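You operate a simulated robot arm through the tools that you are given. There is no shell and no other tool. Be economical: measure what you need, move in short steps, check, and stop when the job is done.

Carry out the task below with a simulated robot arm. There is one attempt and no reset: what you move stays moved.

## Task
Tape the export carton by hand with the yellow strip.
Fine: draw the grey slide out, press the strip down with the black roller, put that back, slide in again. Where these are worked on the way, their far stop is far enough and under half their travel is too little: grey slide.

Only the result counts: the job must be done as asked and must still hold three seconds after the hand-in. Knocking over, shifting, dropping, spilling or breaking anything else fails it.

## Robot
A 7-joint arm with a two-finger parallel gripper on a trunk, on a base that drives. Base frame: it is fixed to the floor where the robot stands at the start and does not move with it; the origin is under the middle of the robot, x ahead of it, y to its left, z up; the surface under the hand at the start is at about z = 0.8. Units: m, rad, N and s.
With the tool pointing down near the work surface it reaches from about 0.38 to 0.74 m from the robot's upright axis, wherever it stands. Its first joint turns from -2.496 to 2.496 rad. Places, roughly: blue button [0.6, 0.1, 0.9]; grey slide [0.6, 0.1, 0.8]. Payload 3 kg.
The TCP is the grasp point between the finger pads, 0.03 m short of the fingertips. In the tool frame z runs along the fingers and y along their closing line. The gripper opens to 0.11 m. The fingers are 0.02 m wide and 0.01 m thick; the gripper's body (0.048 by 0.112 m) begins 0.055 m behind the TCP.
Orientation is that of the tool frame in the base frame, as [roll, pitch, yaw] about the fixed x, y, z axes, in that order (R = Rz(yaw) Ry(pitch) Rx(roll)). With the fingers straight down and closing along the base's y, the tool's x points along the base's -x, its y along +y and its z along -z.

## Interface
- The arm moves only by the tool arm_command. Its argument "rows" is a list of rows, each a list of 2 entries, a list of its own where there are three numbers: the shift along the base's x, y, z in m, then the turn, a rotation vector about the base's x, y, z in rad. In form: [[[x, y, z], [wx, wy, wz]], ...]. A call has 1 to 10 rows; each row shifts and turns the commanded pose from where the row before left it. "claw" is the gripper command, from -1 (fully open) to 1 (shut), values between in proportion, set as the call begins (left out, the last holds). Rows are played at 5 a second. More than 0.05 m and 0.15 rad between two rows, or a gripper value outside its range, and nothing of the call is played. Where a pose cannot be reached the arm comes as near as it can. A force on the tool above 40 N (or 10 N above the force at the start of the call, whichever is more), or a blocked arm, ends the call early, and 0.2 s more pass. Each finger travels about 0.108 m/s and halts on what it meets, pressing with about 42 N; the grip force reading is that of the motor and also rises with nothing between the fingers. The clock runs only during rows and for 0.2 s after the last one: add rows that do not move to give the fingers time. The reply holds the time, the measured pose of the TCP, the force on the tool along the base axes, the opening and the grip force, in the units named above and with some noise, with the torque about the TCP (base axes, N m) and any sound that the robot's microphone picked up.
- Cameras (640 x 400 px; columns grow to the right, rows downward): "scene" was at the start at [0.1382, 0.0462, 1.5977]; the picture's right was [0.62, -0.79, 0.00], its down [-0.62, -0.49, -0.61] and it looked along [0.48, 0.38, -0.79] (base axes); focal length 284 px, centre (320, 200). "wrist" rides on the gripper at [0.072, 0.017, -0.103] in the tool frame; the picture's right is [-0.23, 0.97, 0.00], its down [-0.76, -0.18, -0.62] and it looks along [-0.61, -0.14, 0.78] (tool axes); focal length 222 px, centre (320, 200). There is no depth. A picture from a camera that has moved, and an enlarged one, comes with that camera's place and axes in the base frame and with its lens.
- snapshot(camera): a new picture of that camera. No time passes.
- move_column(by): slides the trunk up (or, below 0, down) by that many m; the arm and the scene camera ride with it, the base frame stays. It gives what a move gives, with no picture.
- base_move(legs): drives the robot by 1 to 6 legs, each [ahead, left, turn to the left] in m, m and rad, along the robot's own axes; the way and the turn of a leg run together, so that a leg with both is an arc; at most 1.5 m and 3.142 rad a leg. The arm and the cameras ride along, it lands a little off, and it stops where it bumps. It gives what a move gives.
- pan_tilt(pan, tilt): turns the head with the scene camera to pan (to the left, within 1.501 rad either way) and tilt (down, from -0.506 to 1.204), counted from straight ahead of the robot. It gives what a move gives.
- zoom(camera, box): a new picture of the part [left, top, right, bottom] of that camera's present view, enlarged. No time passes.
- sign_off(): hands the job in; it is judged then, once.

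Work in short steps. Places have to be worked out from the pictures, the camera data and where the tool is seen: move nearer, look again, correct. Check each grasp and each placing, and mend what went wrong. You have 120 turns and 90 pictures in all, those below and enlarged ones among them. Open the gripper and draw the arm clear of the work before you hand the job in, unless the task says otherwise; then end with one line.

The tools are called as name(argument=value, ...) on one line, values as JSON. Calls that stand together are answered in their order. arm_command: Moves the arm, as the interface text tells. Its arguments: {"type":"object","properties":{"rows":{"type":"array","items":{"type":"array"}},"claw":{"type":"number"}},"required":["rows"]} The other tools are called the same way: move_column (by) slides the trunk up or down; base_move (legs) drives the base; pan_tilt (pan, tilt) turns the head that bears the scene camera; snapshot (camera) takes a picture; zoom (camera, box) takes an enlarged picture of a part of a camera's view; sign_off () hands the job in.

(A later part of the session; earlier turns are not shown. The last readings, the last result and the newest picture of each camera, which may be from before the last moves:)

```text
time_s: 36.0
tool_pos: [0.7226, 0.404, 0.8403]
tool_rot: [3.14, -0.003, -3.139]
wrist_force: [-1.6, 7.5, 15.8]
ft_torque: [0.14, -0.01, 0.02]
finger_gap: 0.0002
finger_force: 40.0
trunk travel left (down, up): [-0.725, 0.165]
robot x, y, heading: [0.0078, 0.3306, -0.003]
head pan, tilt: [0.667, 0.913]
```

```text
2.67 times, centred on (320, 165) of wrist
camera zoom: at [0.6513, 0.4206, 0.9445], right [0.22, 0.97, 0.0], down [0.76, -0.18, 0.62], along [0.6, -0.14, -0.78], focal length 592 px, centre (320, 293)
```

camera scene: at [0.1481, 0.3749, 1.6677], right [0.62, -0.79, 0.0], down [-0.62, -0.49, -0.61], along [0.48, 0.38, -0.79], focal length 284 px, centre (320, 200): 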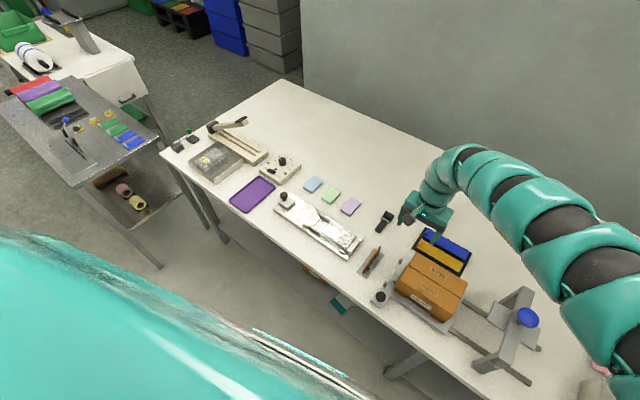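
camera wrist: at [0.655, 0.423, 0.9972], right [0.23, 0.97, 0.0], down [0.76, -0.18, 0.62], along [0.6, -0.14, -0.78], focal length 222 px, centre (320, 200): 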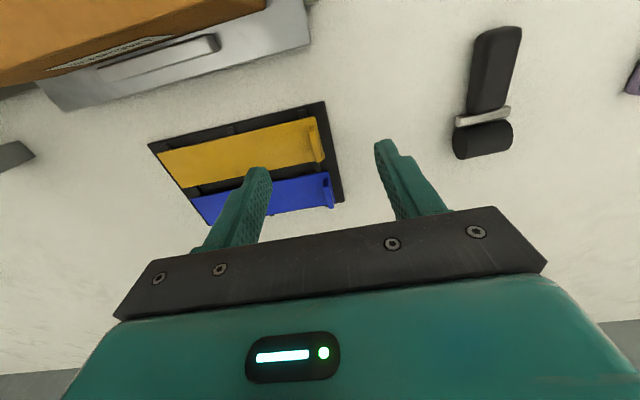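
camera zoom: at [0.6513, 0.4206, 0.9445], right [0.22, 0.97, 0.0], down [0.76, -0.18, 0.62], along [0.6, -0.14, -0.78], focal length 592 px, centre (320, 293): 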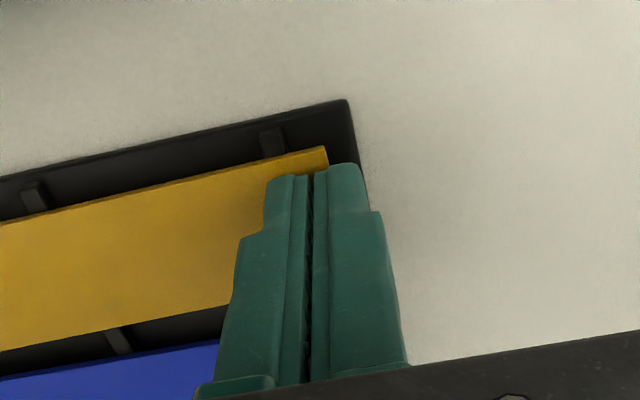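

The gap is still zero with light contact force. I'll open and lift slightly to see where the tab is.

arm_command(rows=[[[0, 0, 0.003], [0, 0, 0]], [[0, 0, 0.004], [0, 0, 0]], [[0, 0, 0.005], [0, 0, 0]], [[0, 0, 0.02], [0, 0, 0]]], claw=-0.5)

zoom(camera="wrist", box=[240, 80, 400, 180])

zoom(camera="scene", box=[390, 215, 470, 265])

```text
time_s: 37.0
tool_pos: [0.7224, 0.402, 0.8709]
tool_rot: [-3.141, -0.008, -3.139]
wrist_force: [0.5, 0.4, 0.6]
ft_torque: [0.04, -0.02, 0.03]
finger_gap: 0.0822
finger_force: 0.0
trunk travel left (down, up): [-0.725, 0.165]
robot x, y, heading: [0.0143, 0.3329, -0.002]
head pan, tilt: [0.667, 0.913]
```

```text
4.00 times, centred on (320, 130) of wrist
camera zoom: at [0.6515, 0.4194, 0.9753], right [0.23, 0.97, 0.0], down [0.77, -0.18, 0.62], along [0.6, -0.14, -0.79], focal length 888 px, centre (320, 480)
```

zoom: 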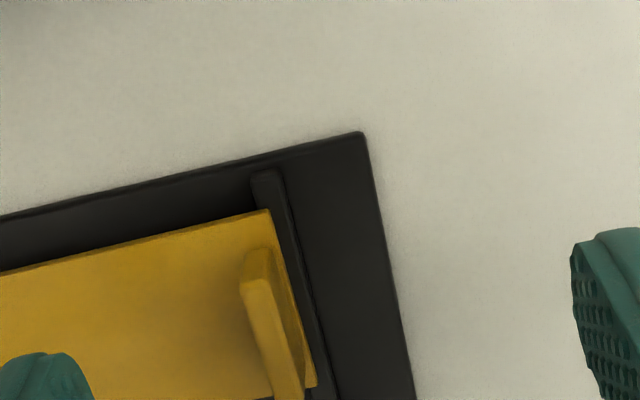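

```text
8.00 times, centred on (430, 240) of scene
camera zoom: at [0.1474, 0.3771, 1.5977], right [0.62, -0.79, 0.0], down [-0.62, -0.49, -0.61], along [0.48, 0.38, -0.79], focal length 2271 px, centre (-560, -120)
```

zoom: 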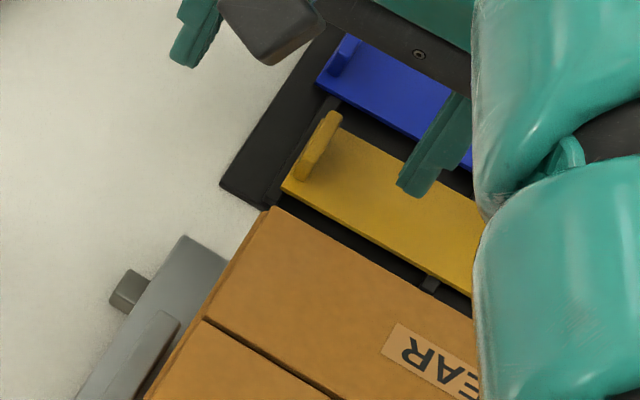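

The strip slid about 11 mm toward −y when the inner finger dragged on it while opening; it is still in its tray. The tab is now near (0.728, 0.393). I'll retry with a narrower opening, centred on it, stopping just above the strip.

arm_command(rows=[[[0.005, -0.0095, 0], [0, 0, 0]], [[0, 0, -0.008], [0, 0, 0]], [[0, 0, 0], [0, 0, 0]]], claw=0.4)

zoom(camera="wrist", box=[240, 90, 400, 190])

```text
time_s: 37.8
tool_pos: [0.7298, 0.3949, 0.864]
tool_rot: [3.139, -0.005, -3.141]
wrist_force: [0.0, -0.1, 1.1]
ft_torque: [-0.01, -0.01, 0.01]
finger_gap: 0.033
finger_force: 0.0
trunk travel left (down, up): [-0.725, 0.165]
robot x, y, heading: [0.0096, 0.3341, -0.002]
head pan, tilt: [0.667, 0.913]
```

```text
4.00 times, centred on (320, 140) of wrist
camera zoom: at [0.6573, 0.4103, 0.9674], right [0.23, 0.97, 0.0], down [0.76, -0.18, 0.62], along [0.6, -0.14, -0.79], focal length 888 px, centre (320, 440)
```

zoom: 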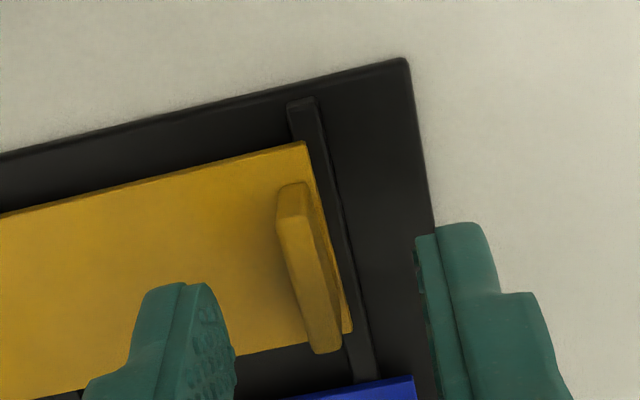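

The tab is between the fingertips in plan. I'll shift −3 mm in y, descend to fingertips at about 0.814, and close.

arm_command(rows=[[[0, -0.003, -0.008], [0, 0, 0]], [[0, 0, -0.008], [0, 0, 0]], [[0, 0, -0.003], [0, 0, 0]], [[0, 0, 0], [0, 0, 0]]])

zoom(camera="wrist", box=[240, 90, 400, 190])

```text
time_s: 38.8
tool_pos: [0.73, 0.3913, 0.8448]
tool_rot: [3.14, -0.006, -3.14]
wrist_force: [-0.8, 0.4, 0.2]
ft_torque: [0.02, 0.01, 0.01]
finger_gap: 0.0332
finger_force: 0.0
trunk travel left (down, up): [-0.725, 0.165]
robot x, y, heading: [0.0148, 0.3281, 0.001]
head pan, tilt: [0.667, 0.913]
```

```text
4.00 times, centred on (320, 140) of wrist
camera zoom: at [0.6575, 0.4077, 0.9481], right [0.23, 0.97, 0.0], down [0.77, -0.18, 0.62], along [0.6, -0.14, -0.79], focal length 888 px, centre (320, 440)
```

zoom: 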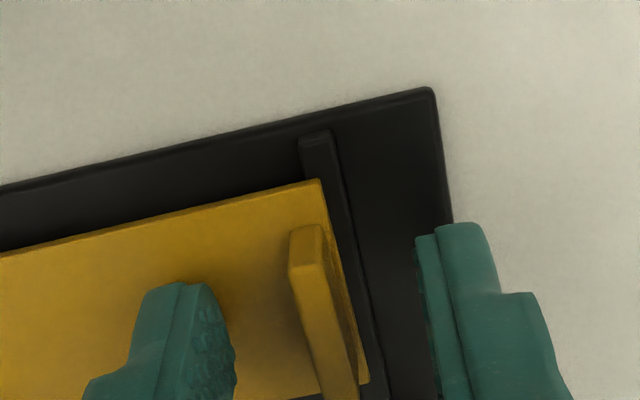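

The fingers flank the tab. Closing.

arm_command(rows=[[[0, 0, 0], [0, 0, 0]], [[0, 0, 0], [0, 0, 0]], [[0, 0, 0], [0, 0, 0]]], claw=1)

zoom(camera="wrist", box=[240, 90, 400, 190])

```text
time_s: 39.6
tool_pos: [0.7292, 0.3919, 0.8432]
tool_rot: [3.14, -0.005, -3.139]
wrist_force: [-0.5, -0.4, -1.6]
ft_torque: [0.03, -0.01, -0.05]
finger_gap: 0.0
finger_force: 39.9
trunk travel left (down, up): [-0.725, 0.165]
robot x, y, heading: [0.0085, 0.3284, 0.0]
head pan, tilt: [0.667, 0.913]
```

```text
4.00 times, centred on (320, 140) of wrist
camera zoom: at [0.6574, 0.4076, 0.9481], right [0.23, 0.97, 0.0], down [0.77, -0.18, 0.62], along [0.6, -0.14, -0.79], focal length 888 px, centre (320, 440)
```

zoom: 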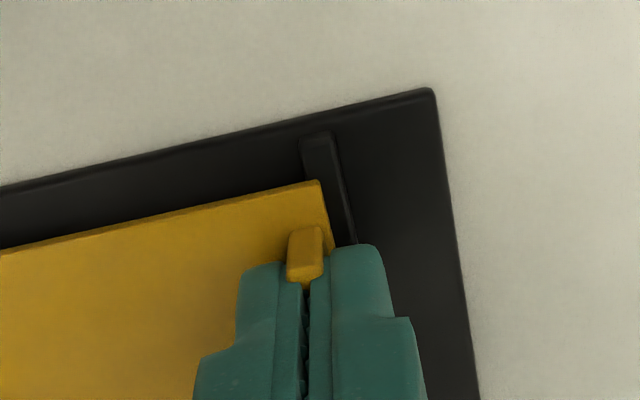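

The tab appears to reach between the tips even though the gap reads zero. I'll lift gently to see whether the strip follows.

arm_command(rows=[[[0, 0, 0.01], [0, 0, 0]], [[0, 0, 0.02], [0, 0, 0]]])

zoom(camera="wrist", box=[240, 90, 400, 190])

```text
time_s: 40.2
tool_pos: [0.7298, 0.392, 0.8748]
tool_rot: [3.139, -0.004, -3.14]
wrist_force: [-1.0, -1.1, 0.0]
ft_torque: [0.02, -0.01, -0.02]
finger_gap: 0.0001
finger_force: 39.9
trunk travel left (down, up): [-0.725, 0.165]
robot x, y, heading: [0.0093, 0.3324, -0.003]
head pan, tilt: [0.667, 0.913]
```

```text
4.00 times, centred on (320, 140) of wrist
camera zoom: at [0.6573, 0.4077, 0.9791], right [0.23, 0.97, 0.0], down [0.76, -0.18, 0.62], along [0.6, -0.14, -0.79], focal length 888 px, centre (320, 440)
```

zoom: 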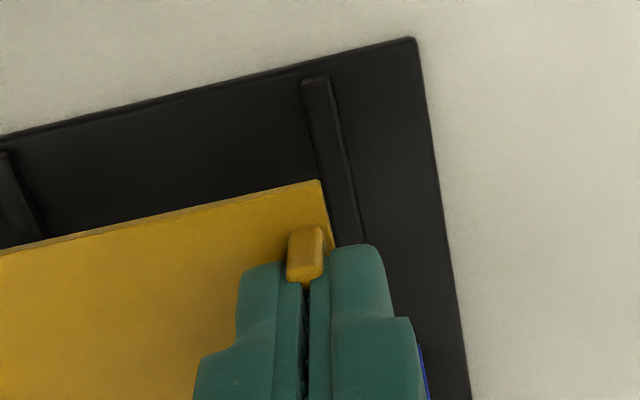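

The strip is held and came up with the hand. I'll raise the trunk 0.1 m and back the base off so the strip comes over the carton at good reach.

move_column(by=0.1)

base_move(legs=[[-0.12, 0, 0]])

snapshot(camera="wrist")

snapshot(camera="scene")

```text
time_s: 41.5
tool_pos: [0.7302, 0.3915, 0.9741]
tool_rot: [3.14, -0.004, -3.139]
wrist_force: [-0.3, -0.3, -0.1]
ft_torque: [-0.02, -0.05, 0.0]
finger_gap: 0.0
finger_force: 39.6
trunk travel left (down, up): [-0.825, 0.065]
robot x, y, heading: [0.0093, 0.3297, -0.002]
head pan, tilt: [0.667, 0.913]
```

```text
time_s: 42.8
tool_pos: [0.6081, 0.3917, 0.9757]
tool_rot: [3.14, -0.005, -3.139]
wrist_force: [0.0, 0.2, 0.4]
ft_torque: [-0.03, -0.01, 0.06]
finger_gap: 0.0
finger_force: 39.9
trunk travel left (down, up): [-0.825, 0.065]
robot x, y, heading: [-0.1066, 0.3292, 0.003]
head pan, tilt: [0.667, 0.913]
```

```text
49 pictures are left
camera wrist: at [0.5362, 0.4073, 1.0795], right [0.23, 0.97, 0.0], down [0.76, -0.18, 0.62], along [0.6, -0.14, -0.79], focal length 222 px, centre (320, 200)
```

wrist: 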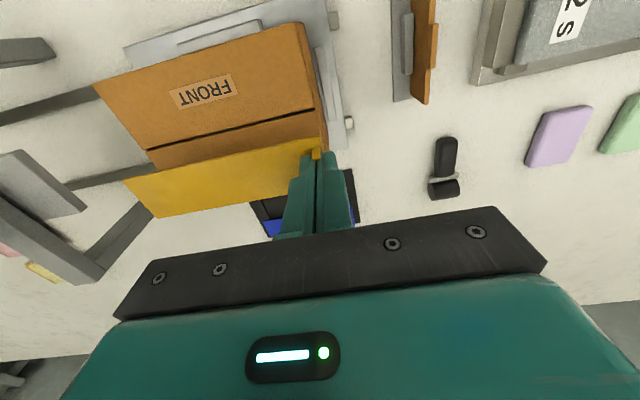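

```text
48 pictures are left
camera scene: at [0.026, 0.3771, 1.6978], right [0.62, -0.79, 0.0], down [-0.62, -0.49, -0.61], along [0.48, 0.38, -0.79], focal length 284 px, centre (320, 200)
```

scene: 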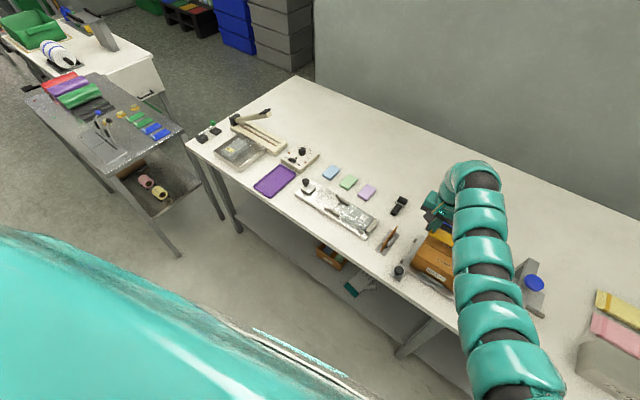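

Strip centre is 0.0705 m −y of the TCP and the seam's centre is (0.588, 0.3155). I'll move to TCP (0.588, 0.386) and come down to just above the carton.

arm_command(rows=[[[-0.01, -0.003, 0], [0, 0, 0]], [[-0.01, -0.003, 0], [0, 0, 0]], [[0, 0, -0.015], [0, 0, 0]], [[0, 0, -0.014], [0, 0, 0]], [[0, 0, 0], [0, 0, 0]]])

snapshot(camera="wrist")

zoom(camera="scene", box=[380, 210, 476, 300])

```text
time_s: 44.0
tool_pos: [0.5897, 0.3847, 0.946]
tool_rot: [3.141, -0.006, -3.141]
wrist_force: [0.8, 0.4, 0.5]
ft_torque: [-0.01, 0.01, 0.03]
finger_gap: 0.0
finger_force: 40.1
trunk travel left (down, up): [-0.825, 0.065]
robot x, y, heading: [-0.1119, 0.3335, -0.001]
head pan, tilt: [0.667, 0.913]
```

```text
47 pictures are left
camera wrist: at [0.5172, 0.4012, 1.0496], right [0.23, 0.97, 0.0], down [0.77, -0.18, 0.62], along [0.6, -0.14, -0.79], focal length 222 px, centre (320, 200)
```

wrist: 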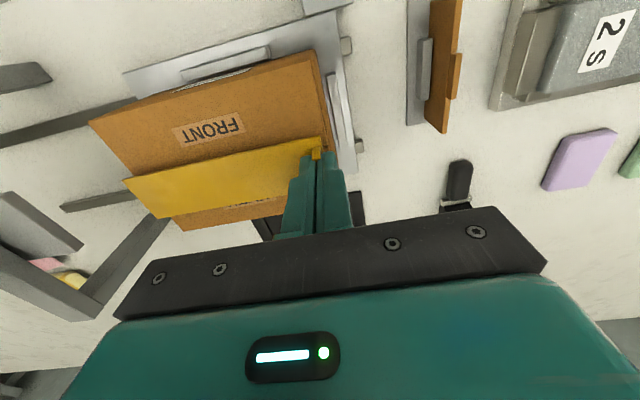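

```text
4.44 times, centred on (428, 255) of scene
camera zoom: at [0.0281, 0.3772, 1.6977], right [0.62, -0.79, 0.0], down [-0.62, -0.49, -0.61], along [0.48, 0.38, -0.79], focal length 1262 px, centre (-160, -44)
```

zoom: 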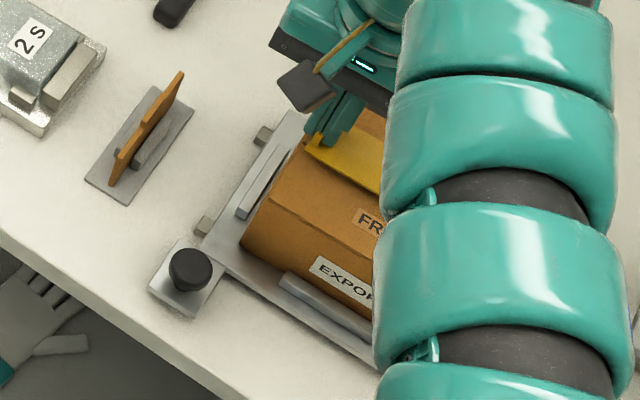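

Alignment looks good. I'll lower slowly to contact.

arm_command(rows=[[[-0.001, 0.001, -0.003], [0, 0, 0]], [[0, 0, -0.003], [0, 0, 0]], [[0, 0, -0.003], [0, 0, 0]], [[0, 0, -0.002], [0, 0, 0]], [[0, 0, 0], [0, 0, 0]]])

zoom(camera="wrist", box=[80, 40, 400, 240])

```text
time_s: 45.2
tool_pos: [0.5885, 0.3861, 0.9349]
tool_rot: [3.14, -0.005, -3.14]
wrist_force: [-0.3, -0.9, 0.2]
ft_torque: [0.01, 0.01, -0.04]
finger_gap: 0.0
finger_force: 40.1
trunk travel left (down, up): [-0.825, 0.065]
robot x, y, heading: [-0.1103, 0.3329, 0.0]
head pan, tilt: [0.667, 0.913]
```

```text
2.00 times, centred on (240, 140) of wrist
camera zoom: at [0.5164, 0.4023, 1.0387], right [0.23, 0.97, 0.0], down [0.77, -0.18, 0.62], along [0.6, -0.14, -0.79], focal length 444 px, centre (480, 320)
```

zoom: 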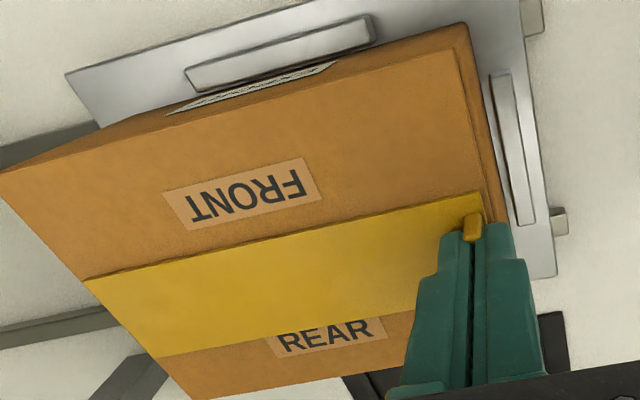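

Nearly down and well centred. A few more small steps to contact.

arm_command(rows=[[[0, 0, -0.002], [0, 0, 0]], [[0, 0, -0.002], [0, 0, 0]], [[0, 0, 0], [0, 0, 0]]])

```text
time_s: 46.0
tool_pos: [0.5869, 0.3865, 0.9344]
tool_rot: [3.141, -0.002, -3.138]
wrist_force: [1.4, 1.3, 20.6]
ft_torque: [-0.01, -0.05, 0.06]
finger_gap: 0.0
finger_force: 39.9
trunk travel left (down, up): [-0.825, 0.065]
robot x, y, heading: [-0.1088, 0.3319, 0.005]
head pan, tilt: [0.667, 0.913]
```

Contact at about 20 N. I'll relieve the load, then open narrowly and rise.

arm_command(rows=[[[0, 0, 0.0035], [0, 0, 0]], [[0, 0, 0], [0, 0, 0]]])

arm_command(rows=[[[0, 0, 0], [0, 0, 0]], [[0, 0, 0], [0, 0, 0]], [[0, 0, 0.005], [0, 0, 0]], [[0, 0, 0.02], [0, 0, 0]], [[0, 0, 0.03], [0, 0, 0]]], claw=0.6)

zoom(camera="wrist", box=[80, 20, 400, 220])

```text
time_s: 46.6
tool_pos: [0.5864, 0.3859, 0.9333]
tool_rot: [3.141, -0.006, 3.141]
wrist_force: [0.5, 0.3, 5.8]
ft_torque: [-0.04, -0.01, 0.02]
finger_gap: 0.0
finger_force: 40.3
trunk travel left (down, up): [-0.825, 0.065]
robot x, y, heading: [-0.1124, 0.3346, -0.002]
head pan, tilt: [0.667, 0.913]
```

```text
time_s: 47.8
tool_pos: [0.5879, 0.3858, 0.9888]
tool_rot: [3.14, -0.005, -3.139]
wrist_force: [-0.8, 0.2, -0.3]
ft_torque: [0.03, 0.03, -0.02]
finger_gap: 0.022
finger_force: 0.0
trunk travel left (down, up): [-0.825, 0.065]
robot x, y, heading: [-0.1109, 0.3297, 0.001]
head pan, tilt: [0.667, 0.913]
```

```text
2.00 times, centred on (240, 120) of wrist
camera zoom: at [0.5162, 0.402, 1.093], right [0.23, 0.97, 0.0], down [0.77, -0.18, 0.62], along [0.6, -0.14, -0.79], focal length 444 px, centre (480, 360)
```

zoom: 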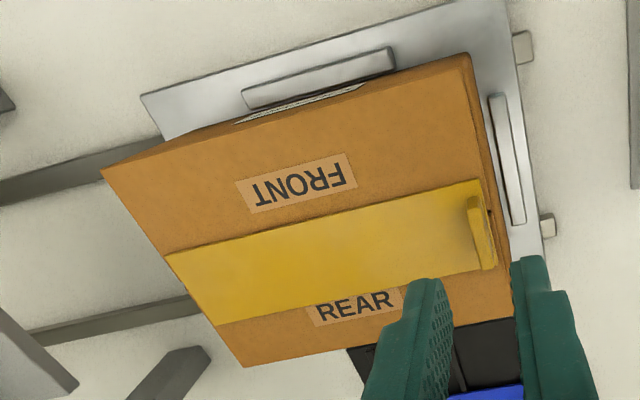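

The strip lies flat, centred on the seam. Now for the roller: I'll drive forward and left to look at it up close.

base_move(legs=[[0.12, 0.15, 0]])

snapshot(camera="wrist")

snapshot(camera="scene")

```text
time_s: 49.4
tool_pos: [0.7085, 0.5372, 0.9886]
tool_rot: [-3.141, -0.007, -3.14]
wrist_force: [0.2, 0.1, -0.2]
ft_torque: [-0.03, -0.02, 0.01]
finger_gap: 0.0217
finger_force: 0.0
trunk travel left (down, up): [-0.825, 0.065]
robot x, y, heading: [0.0056, 0.4822, -0.0]
head pan, tilt: [0.667, 0.913]
```

```text
43 pictures are left
camera wrist: at [0.636, 0.5536, 1.0921], right [0.23, 0.97, 0.0], down [0.77, -0.18, 0.62], along [0.6, -0.14, -0.79], focal length 222 px, centre (320, 200)
```

wrist: 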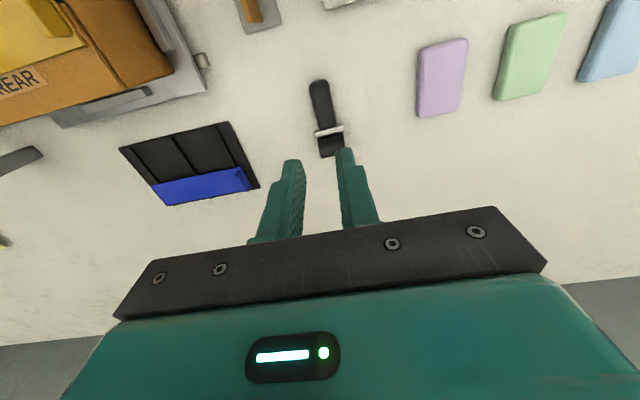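

```text
42 pictures are left
camera scene: at [0.1478, 0.5292, 1.6976], right [0.62, -0.79, 0.0], down [-0.62, -0.49, -0.61], along [0.48, 0.38, -0.79], focal length 284 px, centre (320, 200)
```

scene: 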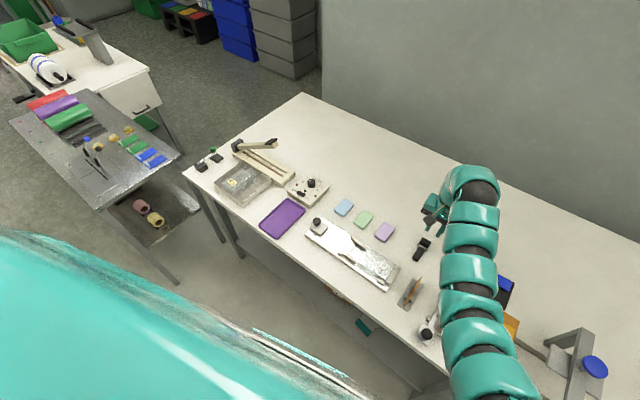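

zoom(camera="wrist", box=[270, 60, 390, 170])

zoom(camera="scene", box=[395, 220, 451, 270])

```text
3.64 times, centred on (330, 115) of wrist
camera zoom: at [0.636, 0.5536, 1.0921], right [0.23, 0.97, 0.0], down [0.77, -0.18, 0.62], along [0.6, -0.14, -0.79], focal length 808 px, centre (284, 509)
```

zoom: 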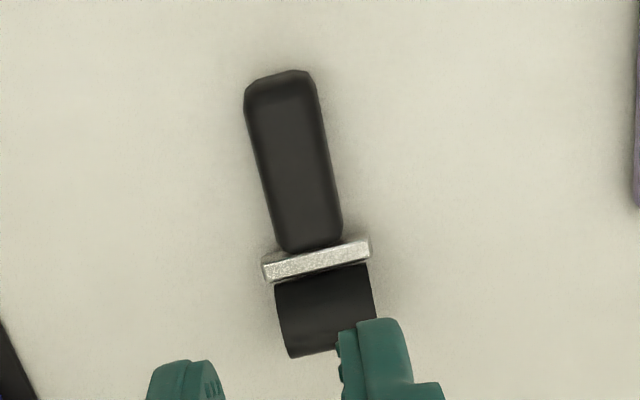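

```text
8.00 times, centred on (423, 245) of scene
camera zoom: at [0.1478, 0.5292, 1.6976], right [0.62, -0.79, 0.0], down [-0.62, -0.49, -0.61], along [0.48, 0.38, -0.79], focal length 2271 px, centre (-504, -160)
```

zoom: 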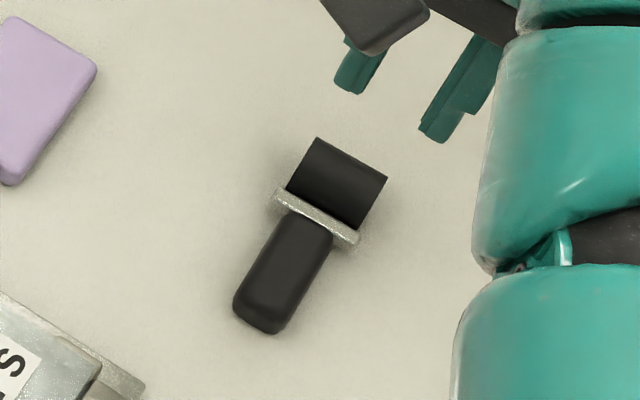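

The roller lies along x at y≈0.5415: handle x 0.68–0.735, cylinder centred near x 0.755. I'll lower the trunk by 0.1 m, open, and align over the handle near its head end.

move_column(by=-0.1)

arm_command(rows=[[[0.0065, 0.0045, 0], [0, 0, 0]], [[0, 0, -0.01], [0, 0.0, 0]], [[0, 0, 0], [0, 0, 0]]], claw=0.1)

zoom(camera="wrist", box=[200, 60, 440, 210])

```text
time_s: 50.7
tool_pos: [0.7072, 0.5358, 0.8887]
tool_rot: [3.139, -0.004, -3.141]
wrist_force: [0.1, 0.4, -1.1]
ft_torque: [0.0, 0.01, -0.01]
finger_gap: 0.0219
finger_force: 0.1
trunk travel left (down, up): [-0.725, 0.165]
robot x, y, heading: [0.0081, 0.4837, -0.001]
head pan, tilt: [0.667, 0.913]
```

```text
time_s: 51.5
tool_pos: [0.7137, 0.5415, 0.8791]
tool_rot: [3.139, -0.005, -3.139]
wrist_force: [0.6, -0.4, -0.3]
ft_torque: [0.0, 0.0, -0.01]
finger_gap: 0.0495
finger_force: 0.1
trunk travel left (down, up): [-0.725, 0.165]
robot x, y, heading: [0.0084, 0.4829, -0.002]
head pan, tilt: [0.667, 0.913]
```

```text
2.67 times, centred on (320, 135) of wrist
camera zoom: at [0.642, 0.5573, 0.9822], right [0.23, 0.97, 0.0], down [0.77, -0.18, 0.62], along [0.6, -0.14, -0.79], focal length 592 px, centre (320, 373)
```

zoom: 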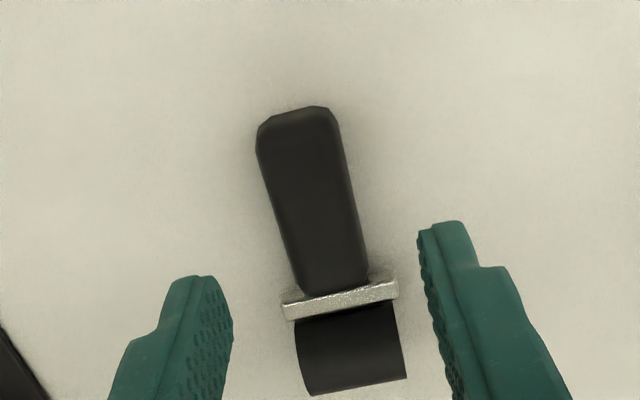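

Aligned: handle x 0.679–0.73, crossbar at 0.735. I'll descend to tips at about 0.807 and close.

arm_command(rows=[[[-0.001, 0.001, -0.015], [0, 0, 0]], [[0, 0, -0.015], [0, 0, 0]], [[0, 0, -0.008], [0, 0, 0]], [[0, 0, -0.004], [0, 0, 0]], [[0, 0, 0], [0, 0, 0]]])

arm_command(rows=[[[0, 0, 0], [0, 0, 0]], [[0, 0, 0], [0, 0, 0]], [[0, 0, 0], [0, 0, 0]]], claw=1)

zoom(camera="wrist", box=[200, 60, 440, 210])

```text
time_s: 52.7
tool_pos: [0.7126, 0.543, 0.8366]
tool_rot: [3.139, -0.007, -3.138]
wrist_force: [0.2, 0.6, 0.2]
ft_torque: [-0.04, 0.03, 0.03]
finger_gap: 0.0496
finger_force: 0.0
trunk travel left (down, up): [-0.725, 0.165]
robot x, y, heading: [0.0096, 0.4857, -0.0]
head pan, tilt: [0.667, 0.913]
```

```text
time_s: 53.5
tool_pos: [0.7129, 0.542, 0.8379]
tool_rot: [3.139, -0.007, -3.141]
wrist_force: [-0.7, -0.2, -0.4]
ft_torque: [0.01, -0.03, -0.04]
finger_gap: 0.0232
finger_force: 41.7
trunk travel left (down, up): [-0.725, 0.165]
robot x, y, heading: [0.0093, 0.4803, -0.004]
head pan, tilt: [0.667, 0.913]
```

```text
2.67 times, centred on (320, 135) of wrist
camera zoom: at [0.6409, 0.5581, 0.9402], right [0.23, 0.97, 0.0], down [0.77, -0.18, 0.62], along [0.6, -0.14, -0.79], focal length 592 px, centre (320, 373)
```

zoom: 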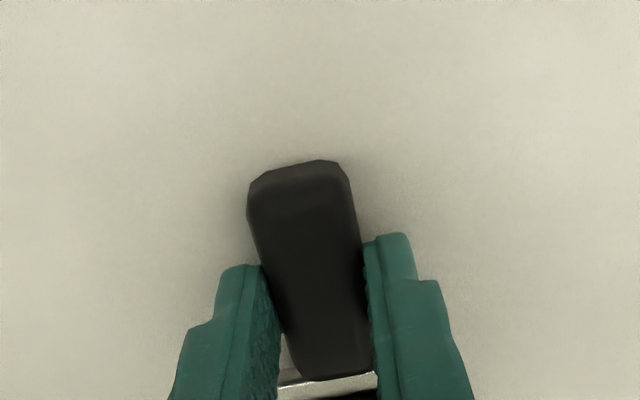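

The roller is gripped (gap 0.023; pick pose TCP (0.713, 0.542, 0.837)). I'll lift it, raise the trunk, and drive back to the carton station.

arm_command(rows=[[[0, 0, 0.01], [0, 0, 0]], [[0, 0, 0.03], [0, 0, 0]]])

move_column(by=0.13)

base_move(legs=[[-0.12, -0.15, 0]])

snapshot(camera="wrist")

```text
time_s: 54.1
tool_pos: [0.7129, 0.5425, 0.8772]
tool_rot: [3.14, -0.005, -3.141]
wrist_force: [-0.5, 0.1, -0.7]
ft_torque: [-0.01, 0.0, 0.0]
finger_gap: 0.0231
finger_force: 41.6
trunk travel left (down, up): [-0.725, 0.165]
robot x, y, heading: [0.01, 0.4817, -0.001]
head pan, tilt: [0.667, 0.913]
```

```text
time_s: 55.7
tool_pos: [0.713, 0.5424, 1.007]
tool_rot: [3.141, -0.004, -3.14]
wrist_force: [-0.2, -0.1, -1.1]
ft_torque: [0.01, 0.04, 0.01]
finger_gap: 0.0232
finger_force: 42.6
trunk travel left (down, up): [-0.855, 0.035]
robot x, y, heading: [0.0081, 0.4809, -0.002]
head pan, tilt: [0.667, 0.913]
```

```text
time_s: 57.2
tool_pos: [0.5934, 0.3928, 1.0063]
tool_rot: [3.141, -0.006, -3.137]
wrist_force: [-0.2, 0.4, -0.8]
ft_torque: [0.0, -0.02, 0.0]
finger_gap: 0.0233
finger_force: 42.1
trunk travel left (down, up): [-0.855, 0.035]
robot x, y, heading: [-0.1157, 0.334, 0.002]
head pan, tilt: [0.667, 0.913]
```

```text
37 pictures are left
camera wrist: at [0.5208, 0.4093, 1.1109], right [0.22, 0.97, 0.0], down [0.77, -0.18, 0.62], along [0.6, -0.14, -0.79], focal length 222 px, centre (320, 200)
```

wrist: 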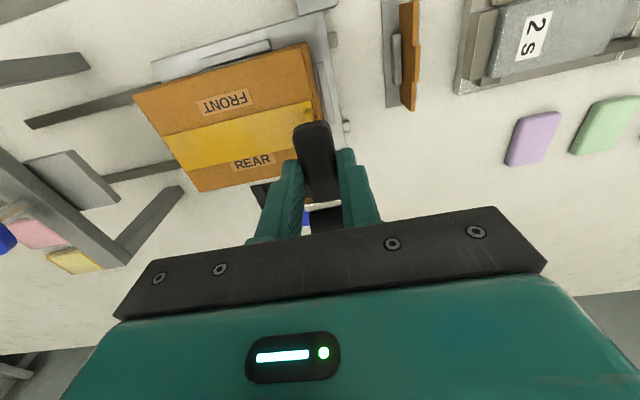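

The roller is held over the carton. Now I'll yaw −90° in steps so the cylinder points toward −y.

arm_command(rows=[[[0, 0, 0], [0, 0, -0.1428]], [[0, 0, 0], [0, 0, -0.1428]], [[0, 0, 0], [0, 0, -0.1428]], [[0, 0, 0], [0, 0, -0.1428]], [[0, 0, 0], [0, 0, -0.1428]], [[0, 0, 0], [0, 0, -0.1428]], [[0, 0, 0], [0, 0, -0.1428]], [[0, 0, 0], [0, 0, -0.1428]], [[0, 0, 0], [0, 0, -0.1428]], [[0, 0, 0], [0, 0, -0.1428]]])

```text
time_s: 59.4
tool_pos: [0.5932, 0.3929, 1.0067]
tool_rot: [-3.141, -0.005, 1.715]
wrist_force: [0.8, 0.5, -2.0]
ft_torque: [0.03, -0.02, 0.0]
finger_gap: 0.0232
finger_force: 41.3
trunk travel left (down, up): [-0.855, 0.035]
robot x, y, heading: [-0.1086, 0.3332, 0.004]
head pan, tilt: [0.667, 0.913]
```

Yaw worked. I'll finish the last step and tilt 30° so the cylinder is lowest, keeping the height.

arm_command(rows=[[[-0.003, 0, 0], [0, 0, -0.144]], [[-0.002, 0, 0], [0.1309, 0, 0]], [[0, -0.005, 0], [0.1309, 0, 0]], [[0, -0.006, 0], [0.1309, 0, 0]], [[0, 0, 0], [0.1309, 0, 0]], [[0, 0, 0], [0, 0, 0]]])

snapshot(camera="wrist")

zoom(camera="scene", box=[380, 180, 500, 300])

```text
time_s: 60.8
tool_pos: [0.5874, 0.3841, 1.0078]
tool_rot: [3.138, -0.53, 1.574]
wrist_force: [-1.0, -0.1, -1.0]
ft_torque: [0.03, 0.0, -0.03]
finger_gap: 0.0228
finger_force: 42.0
trunk travel left (down, up): [-0.855, 0.035]
robot x, y, heading: [-0.1152, 0.3329, -0.001]
head pan, tilt: [0.667, 0.913]
```

```text
36 pictures are left
camera wrist: at [0.6049, 0.3932, 1.133], right [0.97, -0.19, -0.11], down [-0.18, -0.97, 0.15], along [-0.14, -0.13, -0.98], focal length 222 px, centre (320, 200)
```

wrist: 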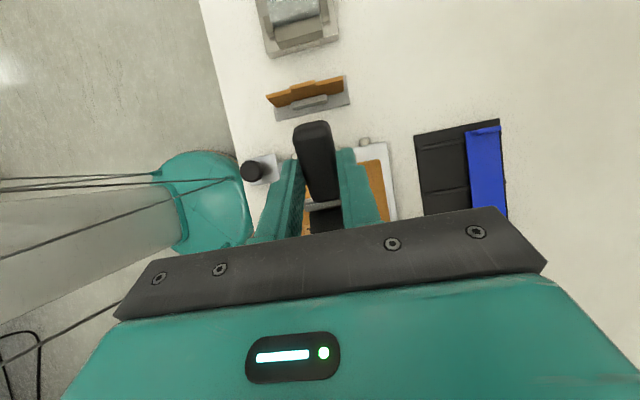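

```text
3.33 times, centred on (440, 240) of scene
camera zoom: at [0.0266, 0.3792, 1.7277], right [0.62, -0.79, 0.0], down [-0.62, -0.49, -0.61], along [0.48, 0.38, -0.79], focal length 946 px, centre (-80, 67)
```

zoom: 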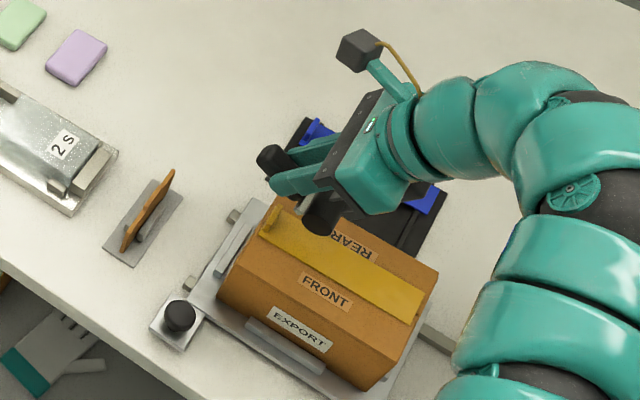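

The roller is tilted with its cylinder at the bottom, above the strip. I'll lower to just above it and check.

arm_command(rows=[[[0.0006, 0, -0.015], [0, 0, 0]], [[0, 0, -0.015], [0, 0, 0]], [[0, 0, -0.013], [0, 0, 0]], [[0, 0, 0], [0, 0, 0]]])

zoom(camera="scene", box=[400, 200, 500, 300])

```text
time_s: 61.8
tool_pos: [0.5891, 0.3844, 0.9635]
tool_rot: [3.139, -0.528, 1.574]
wrist_force: [0.3, -0.5, -2.0]
ft_torque: [0.0, 0.05, -0.03]
finger_gap: 0.0229
finger_force: 41.9
trunk travel left (down, up): [-0.855, 0.035]
robot x, y, heading: [-0.111, 0.3312, 0.003]
head pan, tilt: [0.667, 0.913]
```

```text
4.00 times, centred on (450, 250) of scene
camera zoom: at [0.0265, 0.3786, 1.7277], right [0.62, -0.79, 0.0], down [-0.62, -0.49, -0.61], along [0.48, 0.38, -0.79], focal length 1136 px, centre (-200, 0)
```

zoom: 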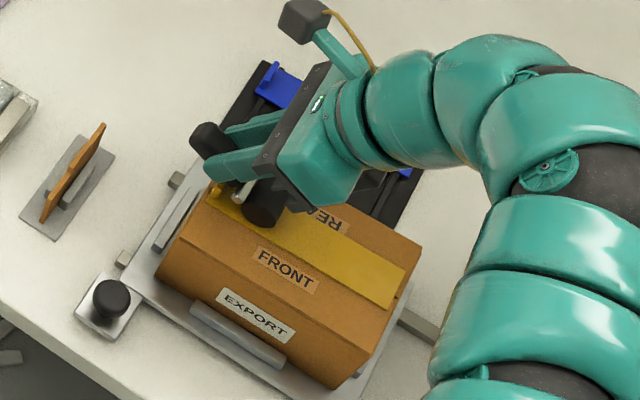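

The cylinder is centred over the strip. I'll lower slowly until light contact.

arm_command(rows=[[[0, 0, -0.003], [0, 0, 0]], [[0, 0, -0.003], [0, 0, 0]], [[0, 0, -0.002], [0, 0, 0]], [[0, 0, 0], [0, 0, 0]]])

```text
time_s: 62.8
tool_pos: [0.5884, 0.3835, 0.9599]
tool_rot: [3.132, -0.529, 1.577]
wrist_force: [2.2, -0.4, 23.5]
ft_torque: [-0.59, -0.11, 0.08]
finger_gap: 0.0228
finger_force: 41.9
trunk travel left (down, up): [-0.855, 0.035]
robot x, y, heading: [-0.1112, 0.3323, 0.001]
head pan, tilt: [0.667, 0.913]
```

Contact at z 0.960 with 23 N, as computed. Since the slide moves freely toward −y but has its stop at +y, I'll lift, go to the strip's −y end, and roll toward +y.

arm_command(rows=[[[0, 0, 0.018], [0, 0, 0]], [[0, -0.028, 0], [0, 0, 0]], [[0, -0.028, 0], [0, 0, 0]], [[0, -0.028, 0], [0, 0, 0]], [[0, -0.028, 0], [0, 0, 0]], [[0, 0, -0.01], [0, 0, 0]], [[0, 0, 0], [0, 0, 0]]])

zoom(camera="scene", box=[400, 200, 500, 300])

```text
time_s: 64.4
tool_pos: [0.5884, 0.2709, 0.9611]
tool_rot: [3.14, -0.528, 1.576]
wrist_force: [0.0, -0.9, -0.4]
ft_torque: [0.0, 0.01, 0.0]
finger_gap: 0.023
finger_force: 42.1
trunk travel left (down, up): [-0.855, 0.035]
robot x, y, heading: [-0.1126, 0.3335, -0.003]
head pan, tilt: [0.667, 0.913]
```

```text
4.00 times, centred on (450, 250) of scene
camera zoom: at [0.0267, 0.3782, 1.7277], right [0.62, -0.79, 0.0], down [-0.62, -0.49, -0.61], along [0.48, 0.38, -0.79], focal length 1136 px, centre (-200, 0)
```

zoom: 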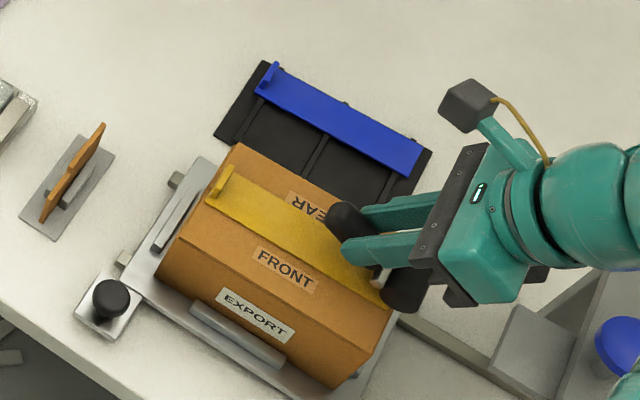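

The cylinder is at the strip's −y end. I'll nudge +4 mm, press down lightly and check the force.

arm_command(rows=[[[0, 0.004, -0.002], [0, 0, 0]], [[0, 0, -0.002], [0, 0, 0]], [[0, 0, -0.0015], [0, 0, 0]], [[0, 0, 0], [0, 0, 0]]])

```text
time_s: 65.4
tool_pos: [0.588, 0.2757, 0.9595]
tool_rot: [3.135, -0.529, 1.573]
wrist_force: [1.5, 0.2, 8.5]
ft_torque: [-0.35, -0.02, 0.04]
finger_gap: 0.023
finger_force: 42.0
trunk travel left (down, up): [-0.855, 0.035]
robot x, y, heading: [-0.1104, 0.3335, 0.005]
head pan, tilt: [0.667, 0.913]
```

About 10 N of contact. I'll press 1 mm more and roll toward +y along the strip.

arm_command(rows=[[[0, 0, -0.001], [0, 0, 0]], [[0, 0.012, 0], [0, 0, 0]], [[0, 0.012, 0], [0, 0, 0]], [[0, 0.012, 0], [0, 0, 0]], [[0, 0.012, 0], [0, 0, 0]], [[0, 0.012, 0], [0, 0, 0]]])

zoom(camera="scene", box=[400, 200, 500, 300])

```text
time_s: 66.8
tool_pos: [0.5873, 0.335, 0.9576]
tool_rot: [3.141, -0.53, 1.575]
wrist_force: [-0.3, -4.6, 16.5]
ft_torque: [-0.8, 0.01, 0.05]
finger_gap: 0.0232
finger_force: 41.9
trunk travel left (down, up): [-0.855, 0.035]
robot x, y, heading: [-0.1091, 0.332, -0.002]
head pan, tilt: [0.667, 0.913]
```

```text
4.00 times, centred on (450, 250) of scene
camera zoom: at [0.0242, 0.3782, 1.7279], right [0.62, -0.79, 0.0], down [-0.62, -0.49, -0.61], along [0.48, 0.38, -0.79], focal length 1136 px, centre (-200, 0)
```

zoom: 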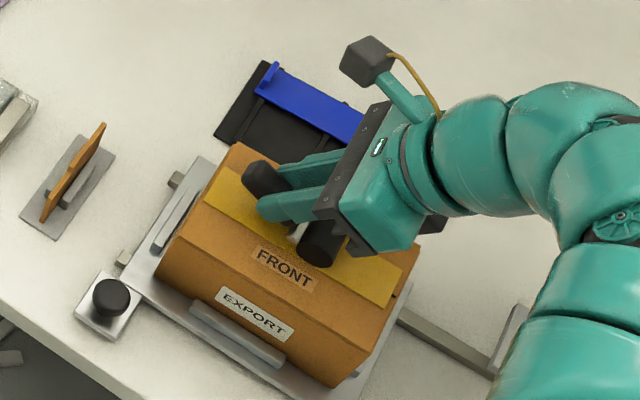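

The strip's tab is no longer standing, so the tape seems to be taking. I'll continue rolling to the +y end.

arm_command(rows=[[[0, 0.012, 0], [0, 0, 0]], [[0, 0.012, 0], [0, 0, 0]], [[0, 0.012, 0], [0, 0, 0]], [[0, 0.012, 0], [0, 0, 0]], [[0, 0.012, 0], [0, 0, 0]]])

arm_command(rows=[[[0, 0, 0.02], [0, 0, 0]], [[0, 0.03, 0.03], [0, 0, 0]], [[0, 0.04, 0.01], [0, 0, 0]]])

zoom(camera="scene", box=[400, 200, 500, 300])

```text
time_s: 68.0
tool_pos: [0.5872, 0.3956, 0.9586]
tool_rot: [3.138, -0.531, 1.575]
wrist_force: [-1.0, -2.2, 10.5]
ft_torque: [-0.46, 0.0, 0.0]
finger_gap: 0.0232
finger_force: 42.2
trunk travel left (down, up): [-0.855, 0.035]
robot x, y, heading: [-0.1136, 0.3343, 0.001]
head pan, tilt: [0.667, 0.913]
```

```text
time_s: 68.8
tool_pos: [0.5895, 0.4659, 1.0184]
tool_rot: [3.142, -0.528, 1.573]
wrist_force: [-0.6, -0.1, -1.1]
ft_torque: [0.01, 0.02, -0.01]
finger_gap: 0.0233
finger_force: 42.0
trunk travel left (down, up): [-0.855, 0.035]
robot x, y, heading: [-0.1103, 0.336, 0.004]
head pan, tilt: [0.667, 0.913]
```

```text
4.00 times, centred on (450, 250) of scene
camera zoom: at [0.027, 0.3798, 1.7276], right [0.62, -0.79, 0.0], down [-0.62, -0.49, -0.61], along [0.48, 0.38, -0.79], focal length 1136 px, centre (-200, 0)
```

zoom: 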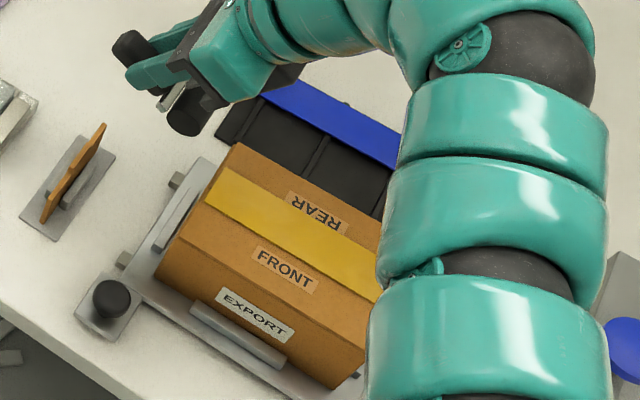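

The tape now lies flat over the seam out to the edge. I'll undo the tilt and yaw to put the roller back.

arm_command(rows=[[[0, 0, 0], [-0.1309, 0, 0]], [[0, 0, 0], [-0.1309, 0, 0]], [[0, 0, 0], [-0.1309, 0, 0]], [[0, 0, 0], [-0.1309, 0, 0]], [[0, 0, 0], [0, 0, 0.1428]], [[0, 0, 0], [0, 0, 0.1428]], [[0, 0, 0], [0, 0, 0.1428]], [[0, 0, 0], [0, 0, 0.1428]], [[0, 0, 0], [0, 0, 0.1428]]])

arm_command(rows=[[[0, 0, 0], [0, 0, 0.1428]], [[0, 0, 0], [0, 0, 0.1428]], [[0, 0, 0], [0, 0, 0.1428]], [[0, 0, 0], [0, 0, 0.1428]], [[0, 0, 0], [0, 0, 0.1428]], [[0, 0, 0], [0, 0, 0.1428]], [[0, 0, 0], [0, 0, 0]]])

base_move(legs=[[0.12, 0.12, 0]])

```text
time_s: 70.8
tool_pos: [0.5886, 0.4652, 1.0175]
tool_rot: [3.14, -0.006, 2.289]
wrist_force: [-0.3, 0.0, -1.2]
ft_torque: [0.02, 0.03, 0.01]
finger_gap: 0.0229
finger_force: 42.2
trunk travel left (down, up): [-0.855, 0.035]
robot x, y, heading: [-0.111, 0.3348, 0.002]
head pan, tilt: [0.667, 0.913]
```

```text
time_s: 72.4
tool_pos: [0.5893, 0.4666, 1.018]
tool_rot: [3.14, -0.004, -3.138]
wrist_force: [0.3, -0.1, -1.2]
ft_torque: [0.01, 0.02, -0.01]
finger_gap: 0.0232
finger_force: 41.9
trunk travel left (down, up): [-0.855, 0.035]
robot x, y, heading: [-0.1087, 0.3301, 0.004]
head pan, tilt: [0.667, 0.913]
```

```text
time_s: 73.9
tool_pos: [0.7088, 0.5863, 1.0164]
tool_rot: [-3.141, -0.006, -3.139]
wrist_force: [-0.2, 1.0, -1.3]
ft_torque: [-0.03, 0.02, 0.07]
finger_gap: 0.0231
finger_force: 41.9
trunk travel left (down, up): [-0.855, 0.035]
robot x, y, heading: [0.0073, 0.4507, -0.001]
head pan, tilt: [0.667, 0.913]
```

Trunk back down by 0.13 m, then I'll position over the original spot (0.713, 0.542).

move_column(by=-0.13)

arm_command(rows=[[[0.004, -0.022, 0], [0, 0, 0]], [[0, -0.0223, 0], [0, 0, 0]], [[0, 0, -0.015], [0, 0, 0]], [[0, 0, -0.015], [0, 0, 0]], [[0, 0, -0.01], [0, 0, 0]], [[0, 0, 0], [0, 0, 0]]])

snapshot(camera="wrist")

```text
time_s: 75.5
tool_pos: [0.7082, 0.5851, 0.8887]
tool_rot: [3.139, -0.007, -3.138]
wrist_force: [0.7, -0.1, -1.5]
ft_torque: [0.0, 0.02, 0.02]
finger_gap: 0.023
finger_force: 42.1
trunk travel left (down, up): [-0.725, 0.165]
robot x, y, heading: [0.0075, 0.4546, 0.002]
head pan, tilt: [0.667, 0.913]
```

```text
time_s: 76.9
tool_pos: [0.7121, 0.541, 0.8471]
tool_rot: [3.14, -0.008, -3.139]
wrist_force: [-0.2, -0.2, -1.4]
ft_torque: [-0.02, 0.02, 0.03]
finger_gap: 0.023
finger_force: 42.2
trunk travel left (down, up): [-0.725, 0.165]
robot x, y, heading: [0.0083, 0.4499, -0.002]
head pan, tilt: [0.667, 0.913]
```

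```text
30 pictures are left
camera wrist: at [0.6405, 0.5573, 0.9508], right [0.22, 0.97, 0.0], down [0.77, -0.18, 0.62], along [0.6, -0.14, -0.79], focal length 222 px, centre (320, 200)
```

wrist: 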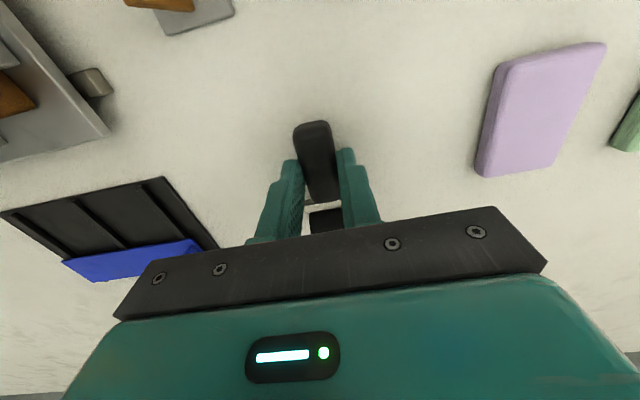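

Above the original spot and correctly oriented. I'll lower the last 1 cm slowly.

arm_command(rows=[[[0.001, 0.001, -0.004], [0, 0, 0]], [[0, 0, -0.003], [0, 0, 0]], [[0, 0, -0.002], [0, 0, 0]], [[0, 0, 0], [0, 0, 0]]])

```text
time_s: 77.9
tool_pos: [0.7133, 0.5423, 0.839]
tool_rot: [3.139, -0.004, -3.14]
wrist_force: [-0.4, 0.3, -1.8]
ft_torque: [-0.01, 0.02, 0.01]
finger_gap: 0.023
finger_force: 41.8
trunk travel left (down, up): [-0.725, 0.165]
robot x, y, heading: [0.0081, 0.4545, -0.007]
head pan, tilt: [0.667, 0.913]
```

Not yet in contact, so about 1–3 mm more.

arm_command(rows=[[[0, 0, -0.001], [0, 0, 0]], [[0, 0, -0.001], [0, 0, 0]], [[0, 0, 0], [0, 0, 0]]])

```text
time_s: 78.7
tool_pos: [0.7142, 0.5421, 0.8373]
tool_rot: [3.14, -0.006, -3.139]
wrist_force: [0.2, 0.9, 2.9]
ft_torque: [-0.04, 0.13, 0.03]
finger_gap: 0.0232
finger_force: 42.1
trunk travel left (down, up): [-0.725, 0.165]
robot x, y, heading: [0.005, 0.4533, 0.001]
head pan, tilt: [0.667, 0.913]
```

Light contact with the table. I'll release and rise.

arm_command(rows=[[[0, 0, 0], [0, 0, 0]], [[0, 0, 0], [0, 0, 0]], [[0, 0, 0.01], [0, 0, 0]], [[0, 0, 0.04], [0, 0, 0]], [[0, 0, 0.04], [0, 0, 0]]], claw=0.1)

snapshot(camera="wrist")

```text
time_s: 79.9
tool_pos: [0.7135, 0.5418, 0.9277]
tool_rot: [3.14, -0.005, 3.142]
wrist_force: [0.2, -0.1, 0.3]
ft_torque: [0.02, -0.02, 0.03]
finger_gap: 0.0491
finger_force: 0.1
trunk travel left (down, up): [-0.725, 0.165]
robot x, y, heading: [0.0067, 0.4553, -0.0]
head pan, tilt: [0.667, 0.913]
```

```text
29 pictures are left
camera wrist: at [0.6415, 0.5581, 1.0307], right [0.23, 0.97, 0.0], down [0.77, -0.18, 0.62], along [0.6, -0.14, -0.79], focal length 222 px, centre (320, 200)
```

wrist: 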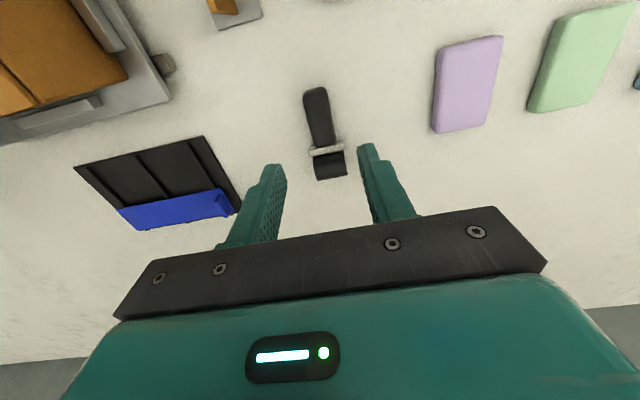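

The roller is back in place. The carton at the top left needs a closer look to make sure the tape is still there.

zoom(camera="wrist", box=[0, 0, 200, 150])

snapshot(camera="scene")

```text
2.67 times, centred on (100, 75) of wrist
camera zoom: at [0.6415, 0.5581, 1.0307], right [0.23, 0.97, 0.0], down [0.77, -0.18, 0.62], along [0.6, -0.14, -0.79], focal length 592 px, centre (907, 533)
```

zoom: 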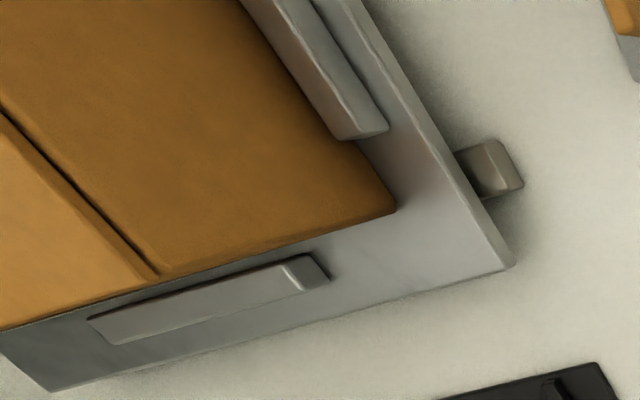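

```text
27 pictures are left
camera scene: at [0.1461, 0.4991, 1.5977], right [0.62, -0.79, 0.0], down [-0.62, -0.49, -0.61], along [0.48, 0.38, -0.79], focal length 284 px, centre (320, 200)
```

scene: 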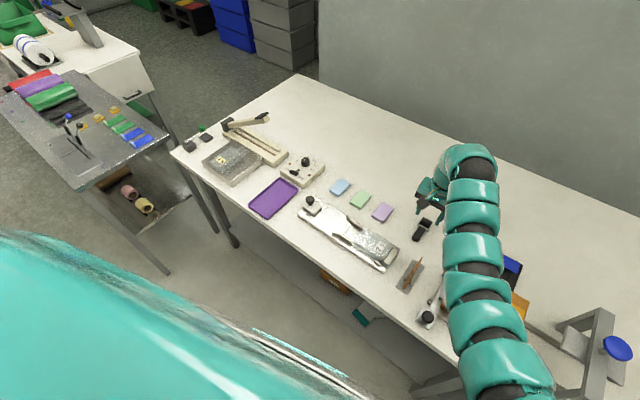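

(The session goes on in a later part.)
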